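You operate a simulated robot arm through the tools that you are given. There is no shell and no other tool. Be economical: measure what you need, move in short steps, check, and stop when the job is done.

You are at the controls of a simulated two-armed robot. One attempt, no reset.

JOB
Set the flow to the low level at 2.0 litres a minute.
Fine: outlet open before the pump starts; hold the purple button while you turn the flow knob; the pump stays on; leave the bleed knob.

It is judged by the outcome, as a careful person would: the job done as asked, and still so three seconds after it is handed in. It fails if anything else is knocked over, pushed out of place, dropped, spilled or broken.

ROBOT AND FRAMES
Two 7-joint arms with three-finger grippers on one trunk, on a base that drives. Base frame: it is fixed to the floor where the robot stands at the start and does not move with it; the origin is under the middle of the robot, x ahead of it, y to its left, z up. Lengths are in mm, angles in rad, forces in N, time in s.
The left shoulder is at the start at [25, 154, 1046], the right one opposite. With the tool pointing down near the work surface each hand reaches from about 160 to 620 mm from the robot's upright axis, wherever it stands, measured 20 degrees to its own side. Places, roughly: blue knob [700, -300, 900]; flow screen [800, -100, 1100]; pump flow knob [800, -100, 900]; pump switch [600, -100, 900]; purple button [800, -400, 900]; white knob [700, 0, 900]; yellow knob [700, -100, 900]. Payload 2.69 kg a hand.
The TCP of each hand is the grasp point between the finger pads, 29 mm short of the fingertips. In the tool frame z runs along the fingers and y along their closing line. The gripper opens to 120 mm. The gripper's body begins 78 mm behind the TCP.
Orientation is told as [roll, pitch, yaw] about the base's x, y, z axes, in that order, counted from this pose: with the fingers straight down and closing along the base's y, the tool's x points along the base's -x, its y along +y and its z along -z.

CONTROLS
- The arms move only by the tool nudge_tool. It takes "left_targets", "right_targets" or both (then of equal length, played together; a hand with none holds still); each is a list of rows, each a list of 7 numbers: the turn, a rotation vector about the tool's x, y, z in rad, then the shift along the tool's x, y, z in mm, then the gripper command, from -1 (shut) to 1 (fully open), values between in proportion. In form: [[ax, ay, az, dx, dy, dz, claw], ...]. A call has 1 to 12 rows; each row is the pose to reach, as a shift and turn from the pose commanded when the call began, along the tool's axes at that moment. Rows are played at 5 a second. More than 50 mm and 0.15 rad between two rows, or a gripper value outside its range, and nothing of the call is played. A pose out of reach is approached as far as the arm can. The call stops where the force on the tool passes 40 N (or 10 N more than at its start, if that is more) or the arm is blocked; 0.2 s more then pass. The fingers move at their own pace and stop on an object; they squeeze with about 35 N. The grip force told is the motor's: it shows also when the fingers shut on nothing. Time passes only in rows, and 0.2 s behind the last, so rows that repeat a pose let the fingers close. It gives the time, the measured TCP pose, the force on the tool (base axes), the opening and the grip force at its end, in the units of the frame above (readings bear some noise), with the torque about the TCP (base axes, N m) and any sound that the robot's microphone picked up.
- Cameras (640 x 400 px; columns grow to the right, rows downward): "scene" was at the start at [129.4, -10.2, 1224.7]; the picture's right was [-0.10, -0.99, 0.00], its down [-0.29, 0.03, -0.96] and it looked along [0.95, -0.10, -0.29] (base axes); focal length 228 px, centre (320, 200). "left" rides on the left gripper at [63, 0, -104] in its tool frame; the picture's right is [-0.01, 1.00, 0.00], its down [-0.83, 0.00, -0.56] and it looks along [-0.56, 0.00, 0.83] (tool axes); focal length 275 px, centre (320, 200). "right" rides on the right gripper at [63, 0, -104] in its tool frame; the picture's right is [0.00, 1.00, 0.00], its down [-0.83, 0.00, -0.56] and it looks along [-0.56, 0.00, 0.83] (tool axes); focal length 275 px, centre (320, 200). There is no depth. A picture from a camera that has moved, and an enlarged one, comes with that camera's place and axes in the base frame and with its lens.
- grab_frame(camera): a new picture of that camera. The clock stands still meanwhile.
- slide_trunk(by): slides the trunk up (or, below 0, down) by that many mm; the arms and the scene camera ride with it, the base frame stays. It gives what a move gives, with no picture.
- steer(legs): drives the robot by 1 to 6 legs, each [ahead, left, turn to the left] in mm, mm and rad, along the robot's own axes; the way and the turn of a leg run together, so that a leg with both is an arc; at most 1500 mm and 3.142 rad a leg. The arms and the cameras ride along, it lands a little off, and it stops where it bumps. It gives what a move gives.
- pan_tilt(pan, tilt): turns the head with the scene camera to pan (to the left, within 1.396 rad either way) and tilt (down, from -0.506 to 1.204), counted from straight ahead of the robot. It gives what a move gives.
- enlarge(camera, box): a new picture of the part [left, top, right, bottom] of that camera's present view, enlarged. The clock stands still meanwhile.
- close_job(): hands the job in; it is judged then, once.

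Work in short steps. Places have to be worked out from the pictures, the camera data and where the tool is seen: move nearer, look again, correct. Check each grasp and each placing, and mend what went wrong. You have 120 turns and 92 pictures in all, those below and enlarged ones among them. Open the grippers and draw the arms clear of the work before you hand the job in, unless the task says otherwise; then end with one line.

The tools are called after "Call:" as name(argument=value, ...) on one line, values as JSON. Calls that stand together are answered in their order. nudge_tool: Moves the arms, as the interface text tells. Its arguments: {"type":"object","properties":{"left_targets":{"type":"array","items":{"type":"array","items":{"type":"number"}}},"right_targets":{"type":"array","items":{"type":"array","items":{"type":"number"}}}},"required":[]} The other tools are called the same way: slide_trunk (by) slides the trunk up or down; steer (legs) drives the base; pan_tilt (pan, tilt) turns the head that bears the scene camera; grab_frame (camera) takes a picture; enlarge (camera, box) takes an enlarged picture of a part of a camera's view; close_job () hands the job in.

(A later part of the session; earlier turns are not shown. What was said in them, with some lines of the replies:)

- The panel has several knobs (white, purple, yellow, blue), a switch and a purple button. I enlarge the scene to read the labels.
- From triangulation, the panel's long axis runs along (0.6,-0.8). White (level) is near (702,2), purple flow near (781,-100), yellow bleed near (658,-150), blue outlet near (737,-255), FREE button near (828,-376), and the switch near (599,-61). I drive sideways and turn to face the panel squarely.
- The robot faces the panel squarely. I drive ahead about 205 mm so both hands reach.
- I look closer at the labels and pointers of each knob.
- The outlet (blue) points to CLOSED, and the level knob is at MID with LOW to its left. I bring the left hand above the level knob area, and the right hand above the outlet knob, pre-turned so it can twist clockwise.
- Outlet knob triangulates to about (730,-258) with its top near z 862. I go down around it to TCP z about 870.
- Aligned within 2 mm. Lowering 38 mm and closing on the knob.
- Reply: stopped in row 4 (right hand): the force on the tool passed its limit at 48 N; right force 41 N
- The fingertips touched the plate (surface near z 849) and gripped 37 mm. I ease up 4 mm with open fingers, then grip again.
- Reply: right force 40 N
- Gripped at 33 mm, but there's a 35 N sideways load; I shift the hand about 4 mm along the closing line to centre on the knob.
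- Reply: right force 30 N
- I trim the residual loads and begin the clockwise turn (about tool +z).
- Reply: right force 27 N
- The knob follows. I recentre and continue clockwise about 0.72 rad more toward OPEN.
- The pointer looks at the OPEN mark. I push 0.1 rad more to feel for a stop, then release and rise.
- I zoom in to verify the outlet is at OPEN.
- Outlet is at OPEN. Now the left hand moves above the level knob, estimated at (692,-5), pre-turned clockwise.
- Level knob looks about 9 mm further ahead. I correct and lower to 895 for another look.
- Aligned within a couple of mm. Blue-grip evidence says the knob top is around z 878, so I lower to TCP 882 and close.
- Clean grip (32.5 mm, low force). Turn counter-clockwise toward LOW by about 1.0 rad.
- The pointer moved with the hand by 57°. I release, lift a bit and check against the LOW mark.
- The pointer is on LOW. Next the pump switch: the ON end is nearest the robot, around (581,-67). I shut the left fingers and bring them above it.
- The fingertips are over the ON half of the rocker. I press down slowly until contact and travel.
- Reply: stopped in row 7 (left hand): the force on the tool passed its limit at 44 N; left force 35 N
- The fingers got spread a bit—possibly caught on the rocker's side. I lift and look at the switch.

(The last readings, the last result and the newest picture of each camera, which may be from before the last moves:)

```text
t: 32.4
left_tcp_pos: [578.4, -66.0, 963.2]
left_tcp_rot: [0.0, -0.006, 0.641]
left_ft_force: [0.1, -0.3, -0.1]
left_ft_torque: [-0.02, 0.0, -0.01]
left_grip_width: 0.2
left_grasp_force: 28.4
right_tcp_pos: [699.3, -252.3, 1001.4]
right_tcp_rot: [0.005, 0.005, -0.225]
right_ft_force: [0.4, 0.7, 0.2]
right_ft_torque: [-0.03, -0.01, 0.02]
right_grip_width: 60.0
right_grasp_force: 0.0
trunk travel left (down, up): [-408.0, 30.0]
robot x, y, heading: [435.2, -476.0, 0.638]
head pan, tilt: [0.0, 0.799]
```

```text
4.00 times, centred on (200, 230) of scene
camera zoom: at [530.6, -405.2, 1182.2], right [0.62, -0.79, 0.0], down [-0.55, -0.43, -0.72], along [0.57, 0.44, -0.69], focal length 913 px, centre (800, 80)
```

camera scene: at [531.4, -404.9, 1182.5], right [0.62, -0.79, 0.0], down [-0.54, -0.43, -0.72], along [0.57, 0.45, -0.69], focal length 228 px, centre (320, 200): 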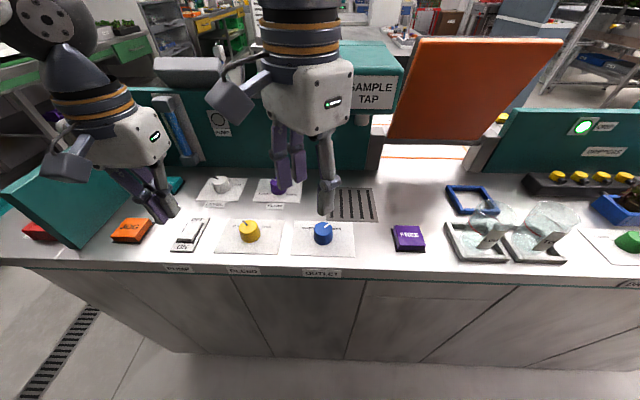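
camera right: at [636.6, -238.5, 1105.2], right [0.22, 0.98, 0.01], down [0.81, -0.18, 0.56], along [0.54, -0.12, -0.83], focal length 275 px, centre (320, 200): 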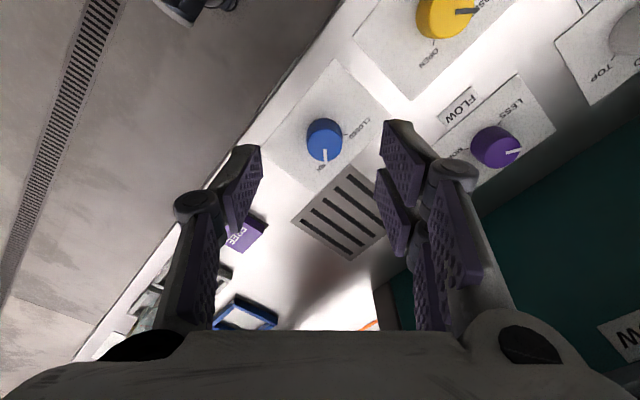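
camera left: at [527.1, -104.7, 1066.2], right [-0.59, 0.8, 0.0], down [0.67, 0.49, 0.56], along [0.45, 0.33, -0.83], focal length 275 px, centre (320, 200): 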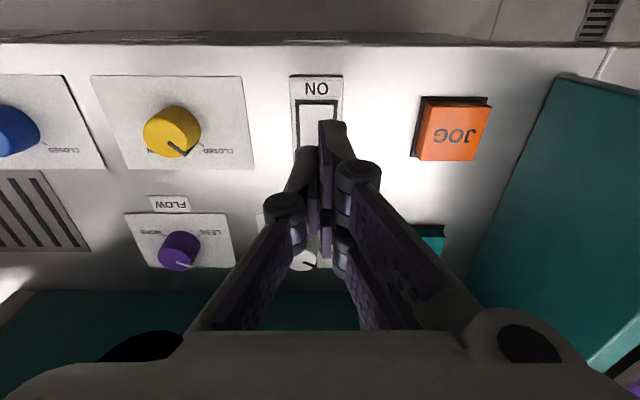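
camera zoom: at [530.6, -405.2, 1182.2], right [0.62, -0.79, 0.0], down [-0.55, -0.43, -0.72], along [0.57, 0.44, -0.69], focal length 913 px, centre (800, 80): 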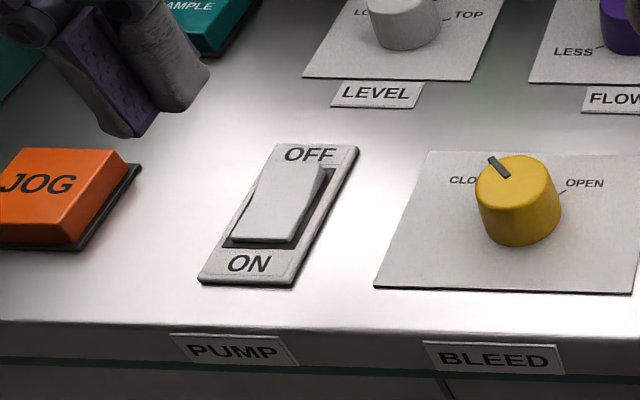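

The rocker now looks tipped down at ON. I check the flow screen.

Call:
pan_tilt(pan=0.1, tilt=0.3)

Call:
grab_frame(camera="scene")

```text
t: 33.3
left_tcp_pos: [578.7, -66.2, 963.1]
left_tcp_rot: [0.001, -0.007, 0.641]
left_ft_force: [-0.3, -0.1, -0.6]
left_ft_torque: [-0.01, -0.01, -0.03]
left_grip_width: 0.1
left_grasp_force: 28.8
right_tcp_pos: [699.2, -252.9, 1000.0]
right_tcp_rot: [0.006, 0.004, -0.222]
right_ft_force: [-0.1, 0.4, 0.8]
right_ft_torque: [-0.02, -0.03, 0.02]
right_grip_width: 59.9
right_grasp_force: 0.0
trunk travel left (down, up): [-408.0, 30.0]
robot x, y, heading: [436.4, -476.7, 0.641]
head pan, tilt: [0.099, 0.3]
```

```text
53 pictures are left
camera scene: at [535.1, -392.8, 1224.0], right [0.67, -0.74, 0.0], down [-0.22, -0.2, -0.95], along [0.71, 0.64, -0.3], focal length 228 px, centre (320, 200)
```

scene: 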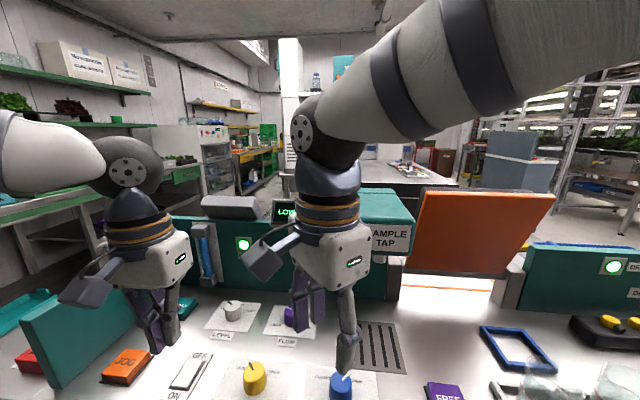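

Screen shows "LOW …" and the pump lamp is lit. I move the right hand, fingers shut, over the FREE button near (817,-379).

Call:
nudge_tool(right_targets=[[0, 0, -0.12, -20, -14, 0, -0.5], [0, 0, -0.24, -40, -28, 0, -1], [0, 0, -0.36, -60, -42, 0, -1], [0, 0, -0.48, -80, -56, 10, -1], [0, 0, -0.6, -100, -70, 20, -1], [0, 0, -0.72, -120, -84, 35, -1], [0, 0, -0.86, -143, -98, 50, -1], [0, 0, -0.86, -143, -98, 50, -1]])

Call:
grab_frame(camera="right")

Call:
grab_frame(camera="scene")

```text
t: 35.1
left_tcp_pos: [578.5, -66.0, 962.6]
left_tcp_rot: [-0.001, -0.007, 0.64]
left_ft_force: [-0.2, 0.2, 0.0]
left_ft_torque: [0.02, -0.03, -0.02]
left_grip_width: 0.0
left_grasp_force: 28.3
right_tcp_pos: [817.5, -378.8, 950.2]
right_tcp_rot: [0.005, -0.004, 0.638]
right_ft_force: [0.1, 0.6, 0.2]
right_ft_torque: [0.0, 0.04, -0.02]
right_grip_width: 0.0
right_grasp_force: 28.6
trunk travel left (down, up): [-408.0, 30.0]
robot x, y, heading: [434.9, -476.7, 0.64]
head pan, tilt: [0.099, 0.3]
```

```text
52 pictures are left
camera right: at [765.5, -416.5, 1055.2], right [-0.6, 0.8, 0.01], down [0.67, 0.49, 0.56], along [0.44, 0.34, -0.83], focal length 275 px, centre (320, 200)
```

right: 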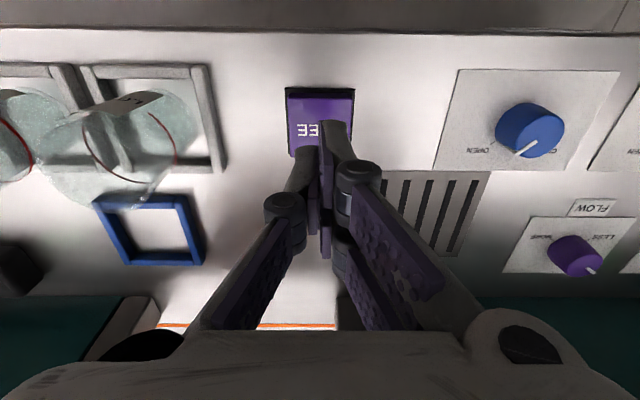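

```text
51 pictures are left
camera scene: at [534.9, -392.7, 1224.1], right [0.67, -0.74, 0.0], down [-0.22, -0.2, -0.96], along [0.71, 0.64, -0.3], focal length 228 px, centre (320, 200)
```

scene: 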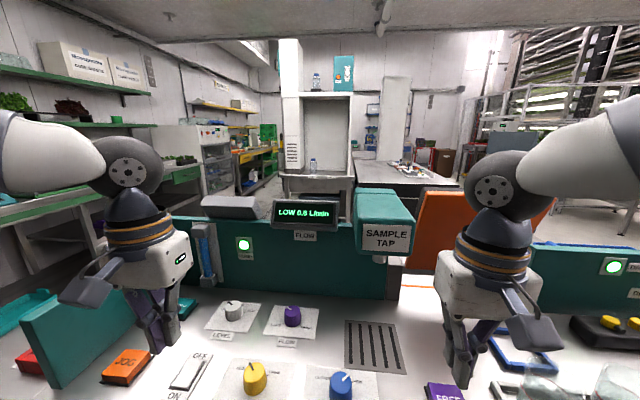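

Call:
enlarge(camera="scene", box=[230, 180, 380, 270])

Call:
enlarge(camera="scene", box=[200, 290, 340, 370])

```text
4.27 times, centred on (305, 225) of scene
camera zoom: at [534.9, -392.7, 1224.1], right [0.67, -0.74, 0.0], down [-0.22, -0.2, -0.96], along [0.71, 0.64, -0.3], focal length 974 px, centre (384, 93)
```

zoom: 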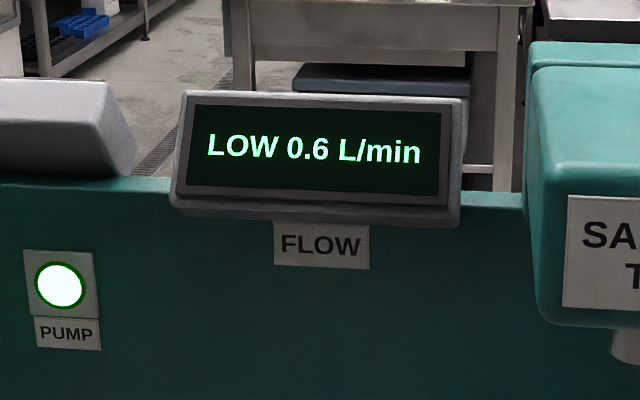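

```text
4.57 times, centred on (270, 330) of scene
camera zoom: at [534.9, -392.7, 1224.1], right [0.67, -0.74, 0.0], down [-0.22, -0.2, -0.96], along [0.71, 0.64, -0.3], focal length 1043 px, centre (549, -394)
```

zoom: 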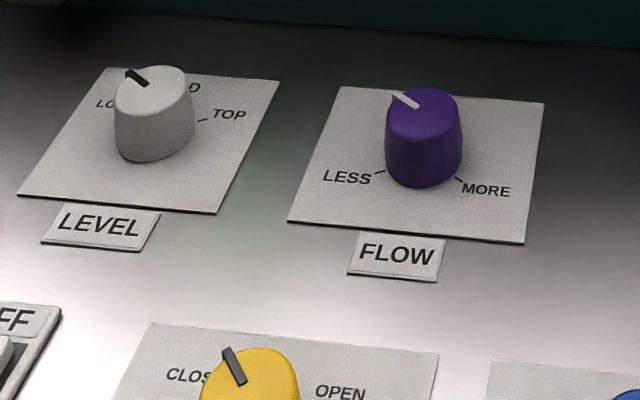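

Screen reads "LOW 0.6 L/min": more is needed (clockwise). The right fingers are centred over FREE; I lower to press gently.

Call:
nudge_tool(right_targets=[[0, 0, 0, 2, 3, 20, -1], [0, 0, 0, 2, 3, 38, -1], [0, 0, 0, 2, 3, 42, -1], [0, 0, 0, 2, 3, 45, -1], [0, 0, 0, 2, 3, 48, -1], [0, 0, 0, 2, 3, 51, -1]])

```text
t: 36.5
left_tcp_pos: [577.7, -65.3, 963.1]
left_tcp_rot: [0.0, -0.006, 0.639]
left_ft_force: [0.1, 0.5, -0.5]
left_ft_torque: [0.0, -0.02, 0.0]
left_grip_width: 0.0
left_grasp_force: 28.6
right_tcp_pos: [814.2, -379.0, 897.6]
right_tcp_rot: [0.006, -0.002, 0.635]
right_ft_force: [-0.9, 0.5, 0.5]
right_ft_torque: [-0.01, 0.01, -0.01]
right_grip_width: 0.0
right_grasp_force: 28.5
trunk travel left (down, up): [-408.0, 30.0]
robot x, y, heading: [439.4, -481.6, 0.639]
head pan, tilt: [0.099, 0.3]
```

No contact yet at tips z 869. Before pressing, I bring the left hand above the flow knob near (778,-100), pre-turned counter-clockwise by 0.5.

Call:
nudge_tool(left_targets=[[0, 0, -0.1, -28, -29, 0, -1], [0, 0, -0.2, -56, -58, 0, -0.5], [0, 0, -0.3, -84, -88, 0, 0], [0, 0, -0.4, -112, -117, 0, 0], [0, 0, -0.5, -139, -146, 0, 0], [0, 0, -0.5, -139, -146, 30, 0], [0, 0, -0.5, -139, -146, 30, 0]])

Call:
grab_frame(camera="left")

Call:
grab_frame(camera="scene")

```text
t: 38.1
left_tcp_pos: [774.8, -99.8, 934.3]
left_tcp_rot: [-0.004, -0.007, 1.14]
left_ft_force: [-1.0, -0.9, -0.2]
left_ft_torque: [0.0, -0.01, 0.05]
left_grip_width: 59.8
left_grasp_force: 0.0
right_tcp_pos: [813.7, -380.0, 899.1]
right_tcp_rot: [0.004, -0.002, 0.634]
right_ft_force: [-0.2, -0.2, -0.5]
right_ft_torque: [0.01, 0.01, 0.01]
right_grip_width: 0.1
right_grasp_force: 28.0
trunk travel left (down, up): [-408.0, 30.0]
robot x, y, heading: [439.6, -476.3, 0.64]
head pan, tilt: [0.099, 0.3]
```

```text
48 pictures are left
camera left: at [747.6, -158.0, 1037.5], right [-0.91, 0.42, 0.0], down [0.35, 0.75, 0.56], along [0.24, 0.51, -0.83], focal length 275 px, centre (320, 200)
```

left: 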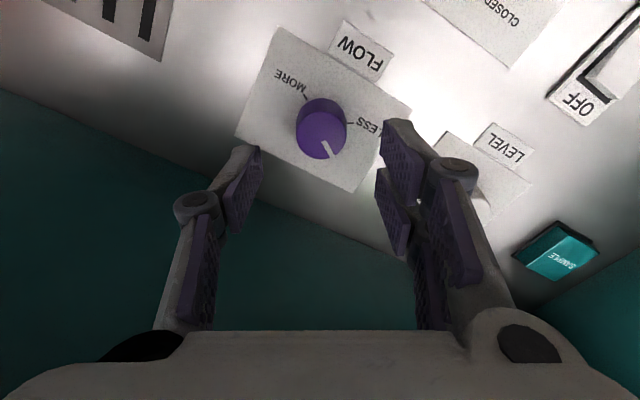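

```text
47 pictures are left
camera scene: at [535.1, -393.0, 1224.1], right [0.67, -0.74, 0.0], down [-0.22, -0.2, -0.96], along [0.71, 0.64, -0.3], focal length 228 px, centre (320, 200)
```

scene: 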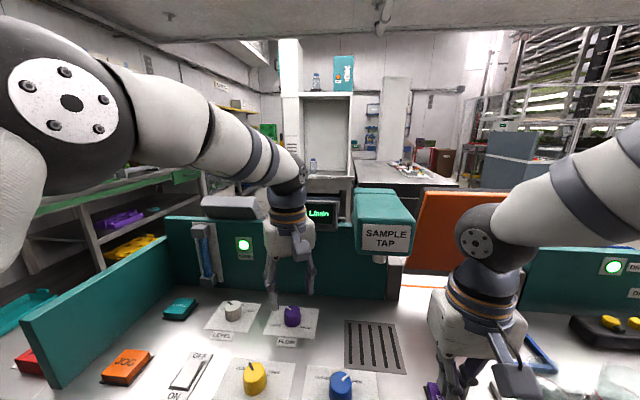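

Knob is within 2 mm of the hand axis. I lower the left hand to TCP 882 and grip.

Call:
nudge_tool(left_targets=[[0, 0, 0, 1.5, 1, 25, 0], [0, 0, 0, 1.5, 1, 42, 0], [0, 0, 0, 1.5, 1, 52, 0], [0, 0, 0, 1.5, 1, 52, -0.4], [0, 0, 0, 1.5, 1, 52, -1], [0, 0, 0, 1.5, 1, 52, -1]])

Call:
enlarge(camera="left", box=[220, 60, 420, 220])

```text
t: 39.5
left_tcp_pos: [773.1, -101.8, 881.8]
left_tcp_rot: [-0.004, -0.006, 1.139]
left_ft_force: [0.3, 1.3, -1.6]
left_ft_torque: [0.42, -0.33, 0.03]
left_grip_width: 32.5
left_grasp_force: 44.6
right_tcp_pos: [814.3, -379.4, 898.3]
right_tcp_rot: [0.007, -0.001, 0.636]
right_ft_force: [0.8, 0.4, -0.5]
right_ft_torque: [0.01, -0.01, 0.01]
right_grip_width: 0.0
right_grasp_force: 28.2
trunk travel left (down, up): [-408.0, 30.0]
robot x, y, heading: [437.1, -471.1, 0.638]
head pan, tilt: [0.099, 0.3]
```

```text
2.50 times, centred on (320, 140) of left
camera zoom: at [746.4, -159.6, 985.1], right [-0.91, 0.42, 0.0], down [0.35, 0.75, 0.56], along [0.24, 0.51, -0.83], focal length 688 px, centre (320, 350)
```

zoom: 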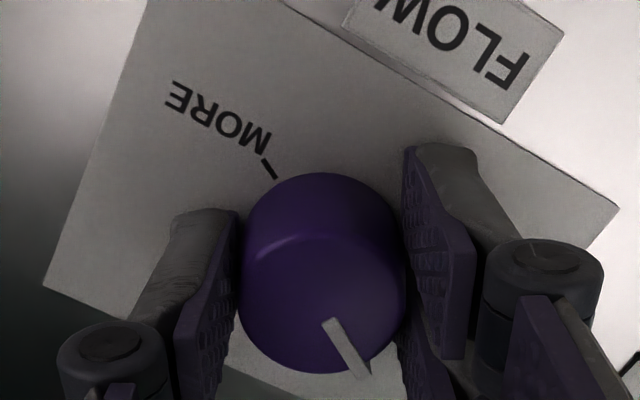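

Good grip with little force. Now press FREE with the right hand in small steps.

Call:
nudge_tool(right_targets=[[0, 0, 0, 0, 0, 3, -1], [0, 0, 0, 0, 0, 6, -1], [0, 0, 0, 0, 0, 8, -1], [0, 0, 0, 0, 0, 10, -1]])

```text
t: 40.5
left_tcp_pos: [773.5, -100.6, 882.0]
left_tcp_rot: [-0.004, -0.007, 1.141]
left_ft_force: [1.4, 2.0, -3.5]
left_ft_torque: [0.26, -0.19, 0.01]
left_grip_width: 32.7
left_grasp_force: 45.1
right_tcp_pos: [814.0, -377.1, 889.9]
right_tcp_rot: [0.005, -0.002, 0.637]
right_ft_force: [1.1, -0.3, 2.7]
right_ft_torque: [-0.01, -0.01, 0.04]
right_grip_width: 6.0
right_grasp_force: 28.5
trunk travel left (down, up): [-408.0, 30.0]
robot x, y, heading: [436.7, -478.0, 0.64]
head pan, tilt: [0.099, 0.3]
heard: click
```

A click: the button went in. I press slightly further to hold it firmly.

Call:
nudge_tool(right_targets=[[0, 0, 0, 0, 0, 1.5, -1], [0, 0, 0, 0, 0, 2.5, -1]])

Call:
enlarge(camera="right", box=[220, 60, 420, 220])

```text
t: 41.1
left_tcp_pos: [773.5, -102.2, 881.4]
left_tcp_rot: [-0.003, -0.007, 1.138]
left_ft_force: [3.8, 3.4, -4.2]
left_ft_torque: [-0.31, 0.03, 0.01]
left_grip_width: 32.2
left_grasp_force: 44.9
right_tcp_pos: [813.7, -376.4, 886.7]
right_tcp_rot: [0.005, -0.001, 0.636]
right_ft_force: [-2.2, -1.1, 5.9]
right_ft_torque: [-0.05, 0.06, -0.02]
right_grip_width: 6.1
right_grasp_force: 28.1
trunk travel left (down, up): [-408.0, 30.0]
robot x, y, heading: [438.9, -477.8, 0.64]
head pan, tilt: [0.099, 0.3]
```

```text
2.50 times, centred on (320, 140) of right
camera zoom: at [763.4, -414.3, 990.1], right [-0.6, 0.8, 0.01], down [0.67, 0.49, 0.56], along [0.44, 0.34, -0.83], focal length 688 px, centre (320, 350)
```

zoom: 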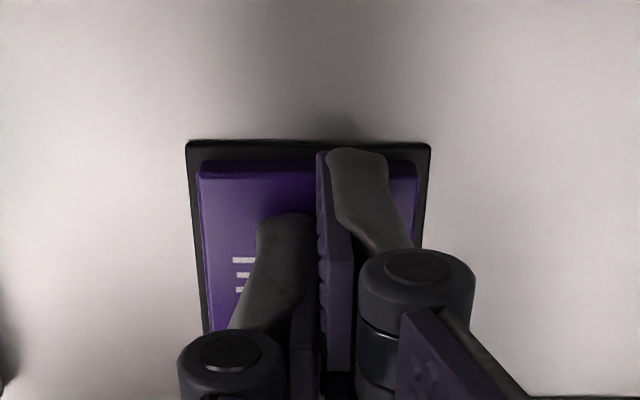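

The fingers hold the button down. I press 2 mm more and turn the flow knob clockwise 0.4 rad while holding.

Call:
nudge_tool(left_targets=[[0, 0, 0, 0, 0, 0, -1], [0, 0, 0, 0, 0, 0, -1], [0, 0, 0.1, 0, 0, 0, -1], [0, 0, 0.2, 0, 0, 0, -1], [0, 0, 0.3, 0, 0, 0, -1], [0, 0, 0.4, 0, 0, 0, -1], [0, 0, 0.4, 0, 0, 0, -1]], right_targets=[[0, 0, 0, 0, 0, 1, -1], [0, 0, 0, 0, 0, 2, -1], [0, 0, 0, 0, 0, 2, -1], [0, 0, 0, 0, 0, 2, -1], [0, 0, 0, 0, 0, 2, -1], [0, 0, 0, 0, 0, 2, -1], [0, 0, 0, 0, 0, 2, -1]])

Call:
enlarge(camera="scene", box=[230, 180, 380, 270])

```text
t: 42.7
left_tcp_pos: [773.4, -101.8, 882.5]
left_tcp_rot: [0.0, -0.009, 0.738]
left_ft_force: [-9.6, 0.3, 10.7]
left_ft_torque: [-0.57, 1.25, -0.01]
left_grip_width: 32.5
left_grasp_force: 44.9
right_tcp_pos: [811.8, -376.6, 884.9]
right_tcp_rot: [0.005, -0.003, 0.635]
right_ft_force: [2.0, 1.7, 7.1]
right_ft_torque: [0.05, -0.07, 0.03]
right_grip_width: 6.3
right_grasp_force: 28.8
trunk travel left (down, up): [-408.0, 30.0]
robot x, y, heading: [433.0, -478.9, 0.638]
head pan, tilt: [0.099, 0.3]
```

```text
4.27 times, centred on (305, 225) of scene
camera zoom: at [533.5, -393.2, 1224.4], right [0.67, -0.74, 0.0], down [-0.22, -0.2, -0.96], along [0.71, 0.64, -0.29], focal length 974 px, centre (384, 93)
```

zoom: 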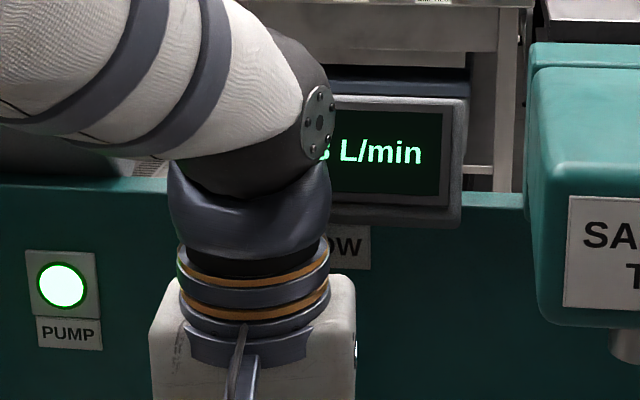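

I zoom at the visible digit.

Call:
enlarge(camera="scene", box=[295, 200, 335, 225])

Call:
grab_frame(camera="right")

```text
16.00 times, centred on (315, 212) of scene
camera zoom: at [533.5, -393.2, 1224.4], right [0.67, -0.74, 0.0], down [-0.22, -0.2, -0.96], along [0.71, 0.64, -0.29], focal length 3652 px, centre (400, 0)
```

zoom: 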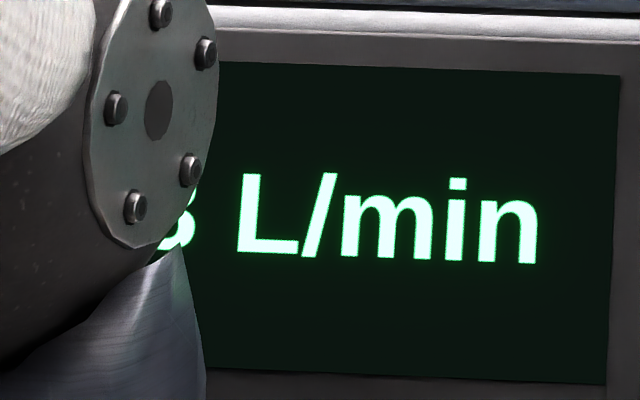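

```text
42 pictures are left
camera right: at [762.1, -414.4, 989.6], right [-0.6, 0.8, 0.01], down [0.67, 0.49, 0.56], along [0.45, 0.34, -0.83], focal length 275 px, centre (320, 200)
```

right: 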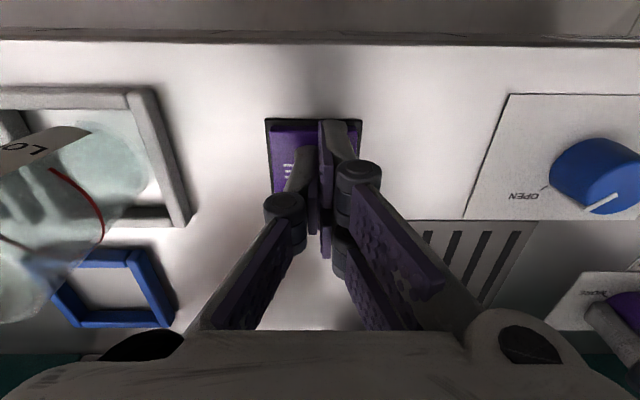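

Likely 0.8 (0.6 → 0.8 for 0.4 rad). I continue clockwise 0.6 rad with the button held, then release and read.

Call:
nudge_tool(left_targets=[[0, 0, 0.12, 0, 0, 0, -1], [0, 0, 0.24, 0, 0, 0, -1], [0, 0, 0.36, 0, 0, 0, -1], [0, 0, 0.48, 0, 0, 0, -1], [0, 0, 0.6, 0, 0, 0, -1], [0, 0, 0.6, 0, 0, 0, -1]])

Call:
nudge_tool(left_targets=[[0, 0, 0, 0, 0, 0, 0], [0, 0, 0, 0, 0, 0, 0], [0, 0, 0, 0, 0, -30, 0], [0, 0, -0.12, 0, 0, -50, 0], [0, 0, -0.24, 0, 0, -50, 0], [0, 0, -0.36, 0, 0, -50, 0], [0, 0, -0.48, 0, 0, -50, 0], [0, 0, -0.6, 0, 0, -50, 0], [0, 0, -0.72, 0, 0, -50, 0], [0, 0, -0.84, 0, 0, -50, 0], [0, 0, -0.96, 0, 0, -50, 0], [0, 0, -1.0, 0, 0, -50, 0]])

Call:
enlarge(camera="scene", box=[230, 180, 380, 270])

Call:
grab_frame(camera="left")

```text
t: 44.1
left_tcp_pos: [772.8, -100.9, 880.7]
left_tcp_rot: [0.005, -0.007, 0.137]
left_ft_force: [-15.0, 1.2, 5.8]
left_ft_torque: [-0.04, 0.84, 0.0]
left_grip_width: 32.4
left_grasp_force: 44.7
right_tcp_pos: [812.2, -376.7, 884.4]
right_tcp_rot: [0.003, -0.003, 0.635]
right_ft_force: [-0.3, -1.0, 7.0]
right_ft_torque: [-0.02, 0.04, 0.02]
right_grip_width: 6.1
right_grasp_force: 28.7
trunk travel left (down, up): [-408.0, 30.0]
robot x, y, heading: [434.2, -480.0, 0.639]
head pan, tilt: [0.099, 0.3]
```

```text
t: 46.7
left_tcp_pos: [774.1, -102.1, 932.7]
left_tcp_rot: [-0.005, -0.006, 1.141]
left_ft_force: [0.2, 0.9, -0.1]
left_ft_torque: [-0.03, -0.01, 0.02]
left_grip_width: 60.1
left_grasp_force: 0.0
right_tcp_pos: [813.7, -376.4, 884.4]
right_tcp_rot: [0.006, -0.003, 0.635]
right_ft_force: [0.4, -2.1, 10.0]
right_ft_torque: [-0.01, 0.01, 0.0]
right_grip_width: 5.8
right_grasp_force: 28.4
trunk travel left (down, up): [-408.0, 30.0]
robot x, y, heading: [437.4, -476.5, 0.64]
head pan, tilt: [0.099, 0.3]
```

```text
4.27 times, centred on (305, 225) of scene
camera zoom: at [534.6, -393.1, 1224.2], right [0.67, -0.74, 0.0], down [-0.22, -0.2, -0.96], along [0.71, 0.64, -0.3], focal length 974 px, centre (384, 93)
```

zoom: 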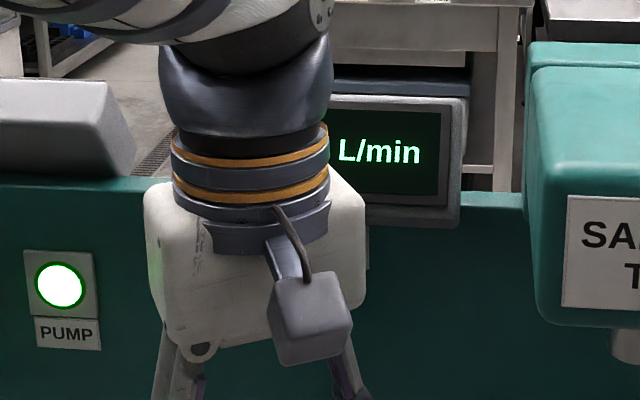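

```text
40 pictures are left
camera left: at [747.4, -160.1, 1034.8], right [-0.91, 0.42, 0.0], down [0.35, 0.75, 0.56], along [0.24, 0.51, -0.83], focal length 275 px, centre (320, 200)
```

left: 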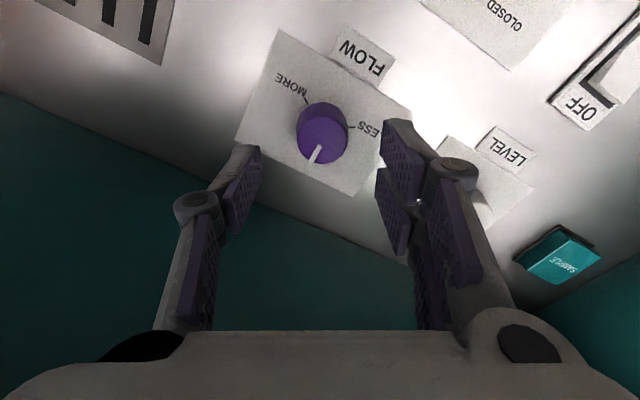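

Knob turned to about -3° (upright). I swing the left hand aside to read the screen.

Call:
nudge_tool(left_targets=[[0, 0, 0, -14, 26, -10, 0], [0, 0, 0, -28, 52, -20, 0], [0, 0, 0, -42, 78, -20, 0], [0, 0, 0, -57, 105, -20, 0], [0, 0, 0, -57, 105, -20, 0]])

Call:
enlarge(camera="scene", box=[230, 180, 380, 270])

```text
t: 47.9
left_tcp_pos: [703.5, -8.3, 951.8]
left_tcp_rot: [-0.003, -0.006, 1.14]
left_ft_force: [0.3, 0.4, -0.4]
left_ft_torque: [0.01, -0.03, 0.0]
left_grip_width: 59.9
left_grasp_force: 0.1
right_tcp_pos: [813.5, -377.5, 885.1]
right_tcp_rot: [0.006, -0.004, 0.636]
right_ft_force: [0.3, -0.9, 9.2]
right_ft_torque: [-0.05, -0.02, -0.01]
right_grip_width: 5.9
right_grasp_force: 28.5
trunk travel left (down, up): [-408.0, 30.0]
robot x, y, heading: [431.6, -476.1, 0.637]
head pan, tilt: [0.099, 0.3]
```

```text
4.27 times, centred on (305, 225) of scene
camera zoom: at [534.6, -393.1, 1224.2], right [0.67, -0.74, 0.0], down [-0.22, -0.2, -0.96], along [0.71, 0.64, -0.3], focal length 974 px, centre (384, 93)
```

zoom: 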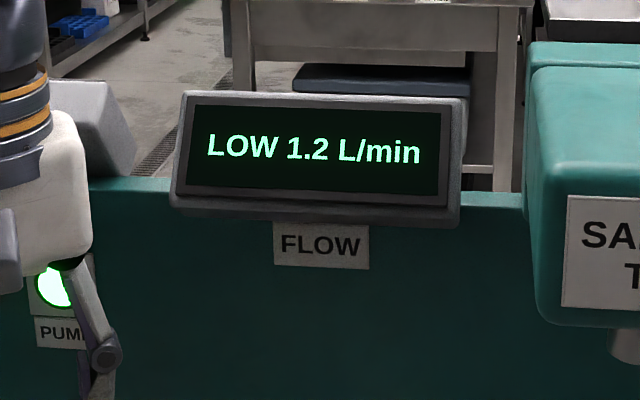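

1.0 rad gave +0.6, so 2.0 needs about 1.3 rad more. I go back above the knob, lower and grip.

Call:
nudge_tool(left_targets=[[0, 0, 0, 14, -26, 0, 0], [0, 0, 0, 28, -52, 0, 0], [0, 0, 0, 42, -78, 10, 0], [0, 0, 0, 57, -105, 20, 0], [0, 0, 0, 57, -105, 45, 0], [0, 0, 0, 57, -105, 70, 0], [0, 0, 0, 57, -105, 70, -0.4], [0, 0, 0, 57, -105, 70, -1], [0, 0, 0, 57, -105, 70, -1]])

```text
t: 49.9
left_tcp_pos: [772.9, -101.6, 880.2]
left_tcp_rot: [0.0, -0.007, 1.141]
left_ft_force: [-16.6, 7.9, -1.4]
left_ft_torque: [0.9, 0.45, 0.04]
left_grip_width: 32.7
left_grasp_force: 45.6
right_tcp_pos: [813.1, -377.4, 885.3]
right_tcp_rot: [0.005, -0.004, 0.637]
right_ft_force: [3.6, -3.3, 8.1]
right_ft_torque: [-0.08, -0.09, 0.0]
right_grip_width: 6.0
right_grasp_force: 28.8
trunk travel left (down, up): [-408.0, 30.0]
robot x, y, heading: [436.6, -474.8, 0.637]
head pan, tilt: [0.099, 0.3]
```

Gripped again, button still held at 8–9 N. Turn clockwise 1.0 rad, release, lift.

Call:
nudge_tool(left_targets=[[0, 0, 0.12, 0, -2, 0, -1], [0, 0, 0.24, 0, -2, 0, -1], [0, 0, 0.36, 0, -2, 0, -1], [0, 0, 0.48, 0, -2, 0, -1], [0, 0, 0.6, 0, -2, 0, -1], [0, 0, 0.72, 0, -2, 0, -1], [0, 0, 0.84, 0, -2, 0, -1], [0, 0, 0.96, 0, -2, 0, -1], [0, 0, 1.0, 0, -2, 0, -1], [0, 0, 1.0, 0, -2, 0, -1]])

Call:
nudge_tool(left_targets=[[0, 0, 0, 0, 0, 0, 0], [0, 0, 0, 0, 0, 0, 0], [0, 0, 0, 0, 0, -35, 0], [0, 0, -0.12, 0, 25, -60, 0], [0, 0, -0.24, 0, 50, -70, 0], [0, 0, -0.36, 0, 75, -70, 0], [0, 0, -0.48, 0, 100, -70, 0], [0, 0, -0.5, 0, 125, -70, 0]])

Call:
enlarge(camera="scene", box=[230, 180, 380, 270])

```text
t: 52.1
left_tcp_pos: [774.0, -100.4, 881.4]
left_tcp_rot: [0.002, 0.001, 0.139]
left_ft_force: [-33.5, 8.7, -13.5]
left_ft_torque: [0.04, 0.82, 0.04]
left_grip_width: 33.1
left_grasp_force: 44.6
right_tcp_pos: [812.5, -376.1, 884.4]
right_tcp_rot: [0.003, -0.002, 0.638]
right_ft_force: [-1.3, 2.7, 7.5]
right_ft_torque: [0.04, 0.01, -0.01]
right_grip_width: 5.8
right_grasp_force: 28.6
trunk travel left (down, up): [-408.0, 30.0]
robot x, y, heading: [439.3, -478.6, 0.638]
head pan, tilt: [0.099, 0.3]
```

```text
t: 53.0
left_tcp_pos: [774.5, -102.8, 915.4]
left_tcp_rot: [-0.01, 0.017, 0.156]
left_ft_force: [0.2, 0.2, -0.6]
left_ft_torque: [-0.04, -0.01, 0.02]
left_grip_width: 60.0
left_grasp_force: 0.0
right_tcp_pos: [815.1, -376.6, 885.9]
right_tcp_rot: [0.006, -0.008, 0.636]
right_ft_force: [0.9, -1.6, 5.7]
right_ft_torque: [-0.09, -0.03, 0.04]
right_grip_width: 5.9
right_grasp_force: 28.3
trunk travel left (down, up): [-408.0, 30.0]
robot x, y, heading: [437.1, -478.9, 0.635]
head pan, tilt: [0.099, 0.3]
stopped in row 4 (left hand): the force on the tool passed its limit at 73 N (the readings are from after the stop); the commanded pose is now the measured one
```

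```text
4.27 times, centred on (305, 225) of scene
camera zoom: at [534.1, -393.5, 1224.6], right [0.67, -0.74, 0.0], down [-0.22, -0.2, -0.96], along [0.71, 0.64, -0.29], focal length 974 px, centre (384, 93)
```

zoom: 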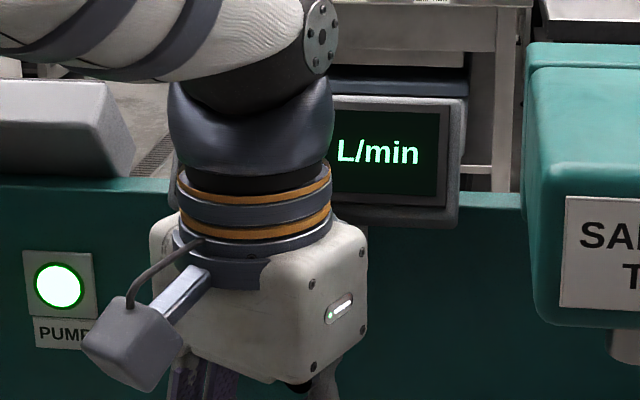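

The hand bumped something (likely the display's underside) as I swung toward it; readings are now clear. I back straight toward the robot first, then move left.

Call:
nudge_tool(left_targets=[[0, 0, 0, 13, -7, 0, 0], [0, 0, 0, 26, -14, -5, 0], [0, 0, 0, 44, 21, -20, 0], [0, 0, 0, 63, 56, -35, 0], [0, 0, 0, 82, 92, -45, 0], [0, 0, 0, 82, 92, -45, 0]])

Call:
grab_frame(camera="scene")

Call:
enlarge(camera="scene", box=[230, 180, 380, 270])

```text
t: 54.4
left_tcp_pos: [679.5, -25.0, 959.8]
left_tcp_rot: [-0.011, 0.02, 0.157]
left_ft_force: [0.2, 0.2, 0.1]
left_ft_torque: [-0.04, 0.0, -0.04]
left_grip_width: 60.1
left_grasp_force: 0.0
right_tcp_pos: [814.1, -376.4, 885.1]
right_tcp_rot: [0.007, -0.006, 0.635]
right_ft_force: [0.6, -0.1, 7.0]
right_ft_torque: [0.04, 0.01, -0.02]
right_grip_width: 6.0
right_grasp_force: 28.5
trunk travel left (down, up): [-408.0, 30.0]
robot x, y, heading: [437.6, -480.2, 0.641]
head pan, tilt: [0.099, 0.3]
```

```text
37 pictures are left
camera scene: at [534.8, -393.2, 1224.1], right [0.67, -0.74, 0.0], down [-0.22, -0.2, -0.96], along [0.71, 0.64, -0.3], focal length 228 px, centre (320, 200)
```

scene: 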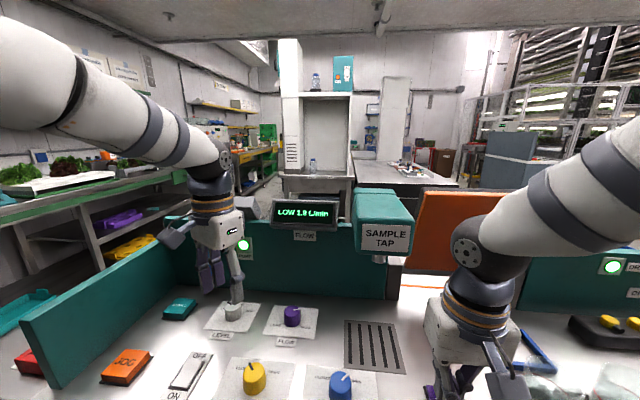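

```text
4.27 times, centred on (305, 225) of scene
camera zoom: at [534.8, -393.2, 1224.1], right [0.67, -0.74, 0.0], down [-0.22, -0.2, -0.96], along [0.71, 0.64, -0.3], focal length 974 px, centre (384, 93)
```

zoom: 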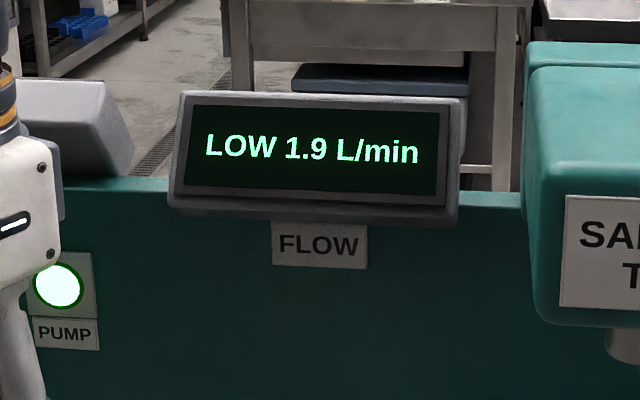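

Reads LOW 1.9. Display unchanged. About 0.18 rad more is needed; I return above the knob with the hand in a neutral yaw.

Call:
nudge_tool(left_targets=[[0, 0, -0.1, -16, -18, 0, 0], [0, 0, -0.2, -32, -36, 0, 0], [0, 0, -0.3, -48, -54, 5, 0], [0, 0, -0.4, -65, -72, 15, 0], [0, 0, -0.45, -81, -90, 30, 0], [0, 0, -0.45, -81, -90, 45, 0], [0, 0, -0.45, -81, -90, 45, 0]])

Call:
grab_frame(camera="left")

```text
t: 56.0
left_tcp_pos: [772.3, -102.3, 912.9]
left_tcp_rot: [-0.001, 0.023, 0.604]
left_ft_force: [-0.4, 0.4, -0.4]
left_ft_torque: [-0.01, -0.04, -0.01]
left_grip_width: 60.1
left_grasp_force: 0.1
right_tcp_pos: [814.0, -377.3, 885.0]
right_tcp_rot: [0.008, -0.004, 0.637]
right_ft_force: [-0.9, 0.6, 6.6]
right_ft_torque: [0.05, 0.0, 0.0]
right_grip_width: 6.1
right_grasp_force: 28.8
trunk travel left (down, up): [-408.0, 30.0]
robot x, y, heading: [439.9, -473.9, 0.636]
head pan, tilt: [0.099, 0.3]
```

```text
35 pictures are left
camera left: at [723.6, -136.4, 1018.3], right [-0.57, 0.82, 0.0], down [0.69, 0.48, 0.54], along [0.44, 0.3, -0.84], focal length 275 px, centre (320, 200)
```

left: 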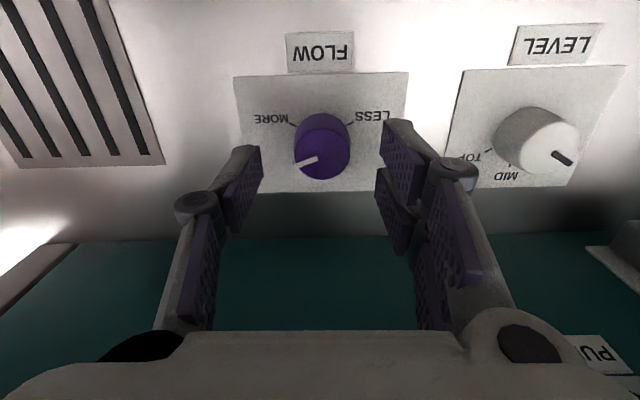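

Centred. Lower 31 mm and grip.

Call:
nudge_tool(left_targets=[[0, 0, 0, -1.5, 0, 16, 0], [0, 0, 0, -1.5, 0, 31, 0], [0, 0, 0, -1.5, 0, 31, -0.4], [0, 0, 0, -1.5, 0, 31, -1], [0, 0, 0, -1.5, 0, 31, -1]])

Call:
nudge_tool(left_targets=[[0, 0, 0.06, 0, 0, 0, -1], [0, 0, 0.12, 0, 0, 0, -1], [0, 0, 0.18, 0, 0, 0, -1], [0, 0, 0.18, 0, 0, 0, -1]])

Call:
enlarge(camera="scene", box=[295, 200, 335, 225])

```text
t: 57.2
left_tcp_pos: [772.3, -101.2, 881.7]
left_tcp_rot: [-0.001, 0.022, 0.606]
left_ft_force: [-2.7, 2.5, -0.9]
left_ft_torque: [0.31, -0.09, -0.02]
left_grip_width: 32.9
left_grasp_force: 45.3
right_tcp_pos: [814.1, -378.3, 885.3]
right_tcp_rot: [0.005, -0.003, 0.637]
right_ft_force: [1.6, -0.9, 7.1]
right_ft_torque: [-0.01, 0.03, -0.05]
right_grip_width: 6.1
right_grasp_force: 29.1
trunk travel left (down, up): [-408.0, 30.0]
robot x, y, heading: [436.1, -477.4, 0.639]
head pan, tilt: [0.099, 0.3]
```

```text
t: 58.2
left_tcp_pos: [773.7, -99.7, 882.4]
left_tcp_rot: [-0.004, 0.024, 0.424]
left_ft_force: [-9.9, 4.5, -5.4]
left_ft_torque: [0.36, 0.34, -0.02]
left_grip_width: 32.8
left_grasp_force: 46.0
right_tcp_pos: [815.5, -376.3, 885.2]
right_tcp_rot: [0.006, -0.004, 0.636]
right_ft_force: [2.6, -2.3, 7.0]
right_ft_torque: [-0.07, -0.05, 0.03]
right_grip_width: 6.1
right_grasp_force: 28.8
trunk travel left (down, up): [-408.0, 30.0]
robot x, y, heading: [435.4, -476.8, 0.64]
head pan, tilt: [0.099, 0.3]
```

```text
16.00 times, centred on (315, 212) of scene
camera zoom: at [534.3, -392.8, 1224.1], right [0.67, -0.74, 0.0], down [-0.22, -0.2, -0.96], along [0.71, 0.64, -0.3], focal length 3652 px, centre (400, 0)
```

zoom: 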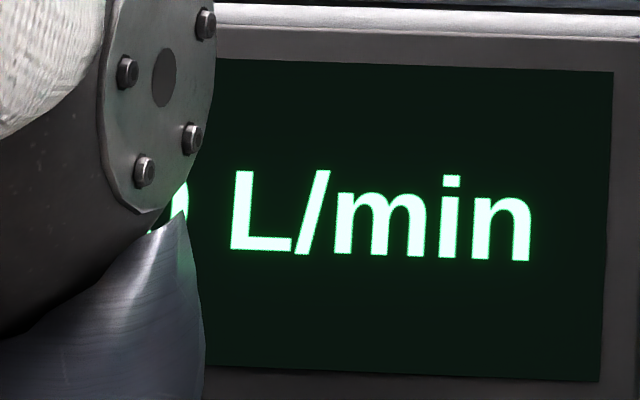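

The last digit looks like 0. I release, lift straight up, back off toward the robot, then left to read the screen.

Call:
nudge_tool(left_targets=[[0, 0, 0, 0, 0, 0, 0], [0, 0, 0, 0, 0, 0, 0], [0, 0, 0, 0, 0, -25, 0], [0, 0, 0, 5, -1, -45, 0], [0, 0, 0, 29, -6, -60, 0], [0, 0, 0, 36, 27, -70, 0], [0, 0, 0, 43, 60, -70, 0], [0, 0, 0, 50, 92, -70, 0], [0, 0, 0, 57, 122, -70, 0]])

Call:
enlarge(camera="scene", box=[230, 180, 380, 270])

```text
t: 60.2
left_tcp_pos: [672.9, -13.7, 954.1]
left_tcp_rot: [-0.005, 0.022, 0.425]
left_ft_force: [-0.8, 0.2, -0.1]
left_ft_torque: [-0.01, -0.01, -0.05]
left_grip_width: 60.0
left_grasp_force: 0.0
right_tcp_pos: [815.2, -378.3, 884.9]
right_tcp_rot: [0.006, -0.002, 0.636]
right_ft_force: [-0.9, -1.1, 7.0]
right_ft_torque: [-0.06, 0.0, 0.01]
right_grip_width: 6.0
right_grasp_force: 28.5
trunk travel left (down, up): [-408.0, 30.0]
robot x, y, heading: [436.3, -476.9, 0.635]
head pan, tilt: [0.099, 0.3]
```

```text
4.27 times, centred on (305, 225) of scene
camera zoom: at [534.8, -393.4, 1224.1], right [0.67, -0.74, 0.0], down [-0.22, -0.2, -0.96], along [0.71, 0.64, -0.3], focal length 974 px, centre (384, 93)
```

zoom: 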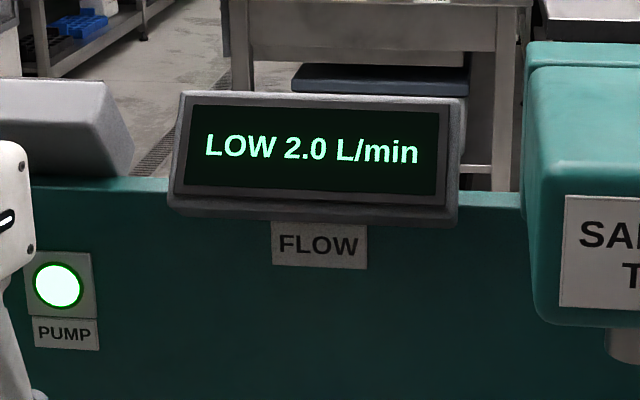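

LOW 2.0 L/min. Now I lift the right hand straight off the button, raise both arms and recheck.

Call:
nudge_tool(right_targets=[[0, 0, 0, 0, 0, -10, -1], [0, 0, 0, 0, 0, -45, -1], [0, 0, 0, 20, 0, -90, -1], [0, 0, 0, 50, 0, -120, 0], [0, 0, 0, 80, 0, -150, 0.5], [0, 0, 0, 80, 0, -150, 0.5]], left_targets=[[0, 0, 0, 0, 0, -10, 0], [0, 0, 0, 20, 0, -30, 0], [0, 0, 0, 40, 0, -50, 0], [0, 0, 0, 70, 0, -70, 0], [0, 0, 0, 100, 0, -90, 0.5], [0, 0, 0, 100, 0, -90, 0.5]])

Call:
grab_frame(camera="scene")

Call:
enlarge(camera="scene", box=[230, 180, 380, 270])

```text
t: 61.6
left_tcp_pos: [580.5, -53.5, 1045.2]
left_tcp_rot: [-0.004, 0.022, 0.425]
left_ft_force: [0.7, -0.6, -0.8]
left_ft_torque: [0.02, 0.0, 0.0]
left_grip_width: 90.0
left_grasp_force: 0.0
right_tcp_pos: [751.6, -426.2, 1032.4]
right_tcp_rot: [0.007, -0.004, 0.635]
right_ft_force: [-0.5, 0.2, 0.3]
right_ft_torque: [-0.02, 0.01, 0.02]
right_grip_width: 89.8
right_grasp_force: 0.0
trunk travel left (down, up): [-408.0, 30.0]
robot x, y, heading: [438.8, -476.3, 0.639]
head pan, tilt: [0.099, 0.3]
```

```text
32 pictures are left
camera scene: at [535.8, -392.9, 1223.9], right [0.67, -0.74, 0.0], down [-0.22, -0.2, -0.96], along [0.71, 0.64, -0.3], focal length 228 px, centre (320, 200)
```

scene: 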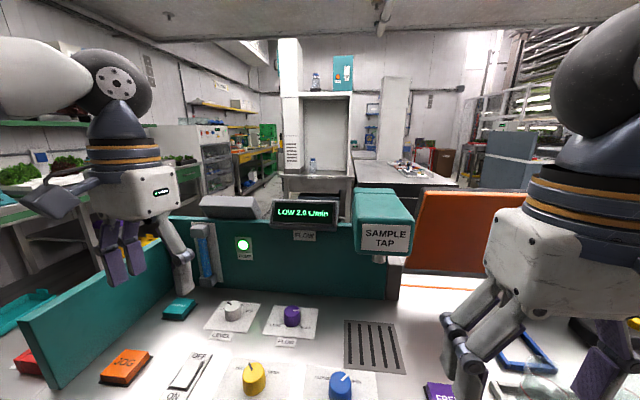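

```text
4.27 times, centred on (305, 225) of scene
camera zoom: at [535.8, -392.9, 1223.9], right [0.67, -0.74, 0.0], down [-0.22, -0.2, -0.96], along [0.71, 0.64, -0.3], focal length 974 px, centre (384, 93)
```

zoom: 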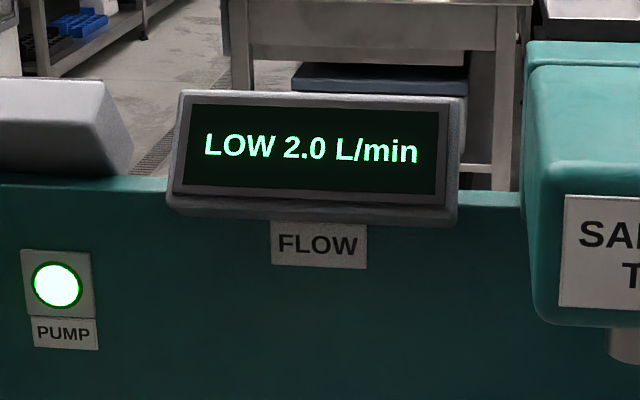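

The screen still reads LOW 2.0 L/min, the pump lamp is on, and both hands are clear and open. Handing in.

Call:
close_job()

```text
The job is handed in.
```

The flow is set to the low level and the screen reads LOW 2.0 L/min. I opened the outlet before starting the pump, held the purple button while turning the flow knob, left the pump on and did not touch the bleed knob. The left hand bumped something near the flow screen once, at about 73 N; nothing looked moved afterwards.
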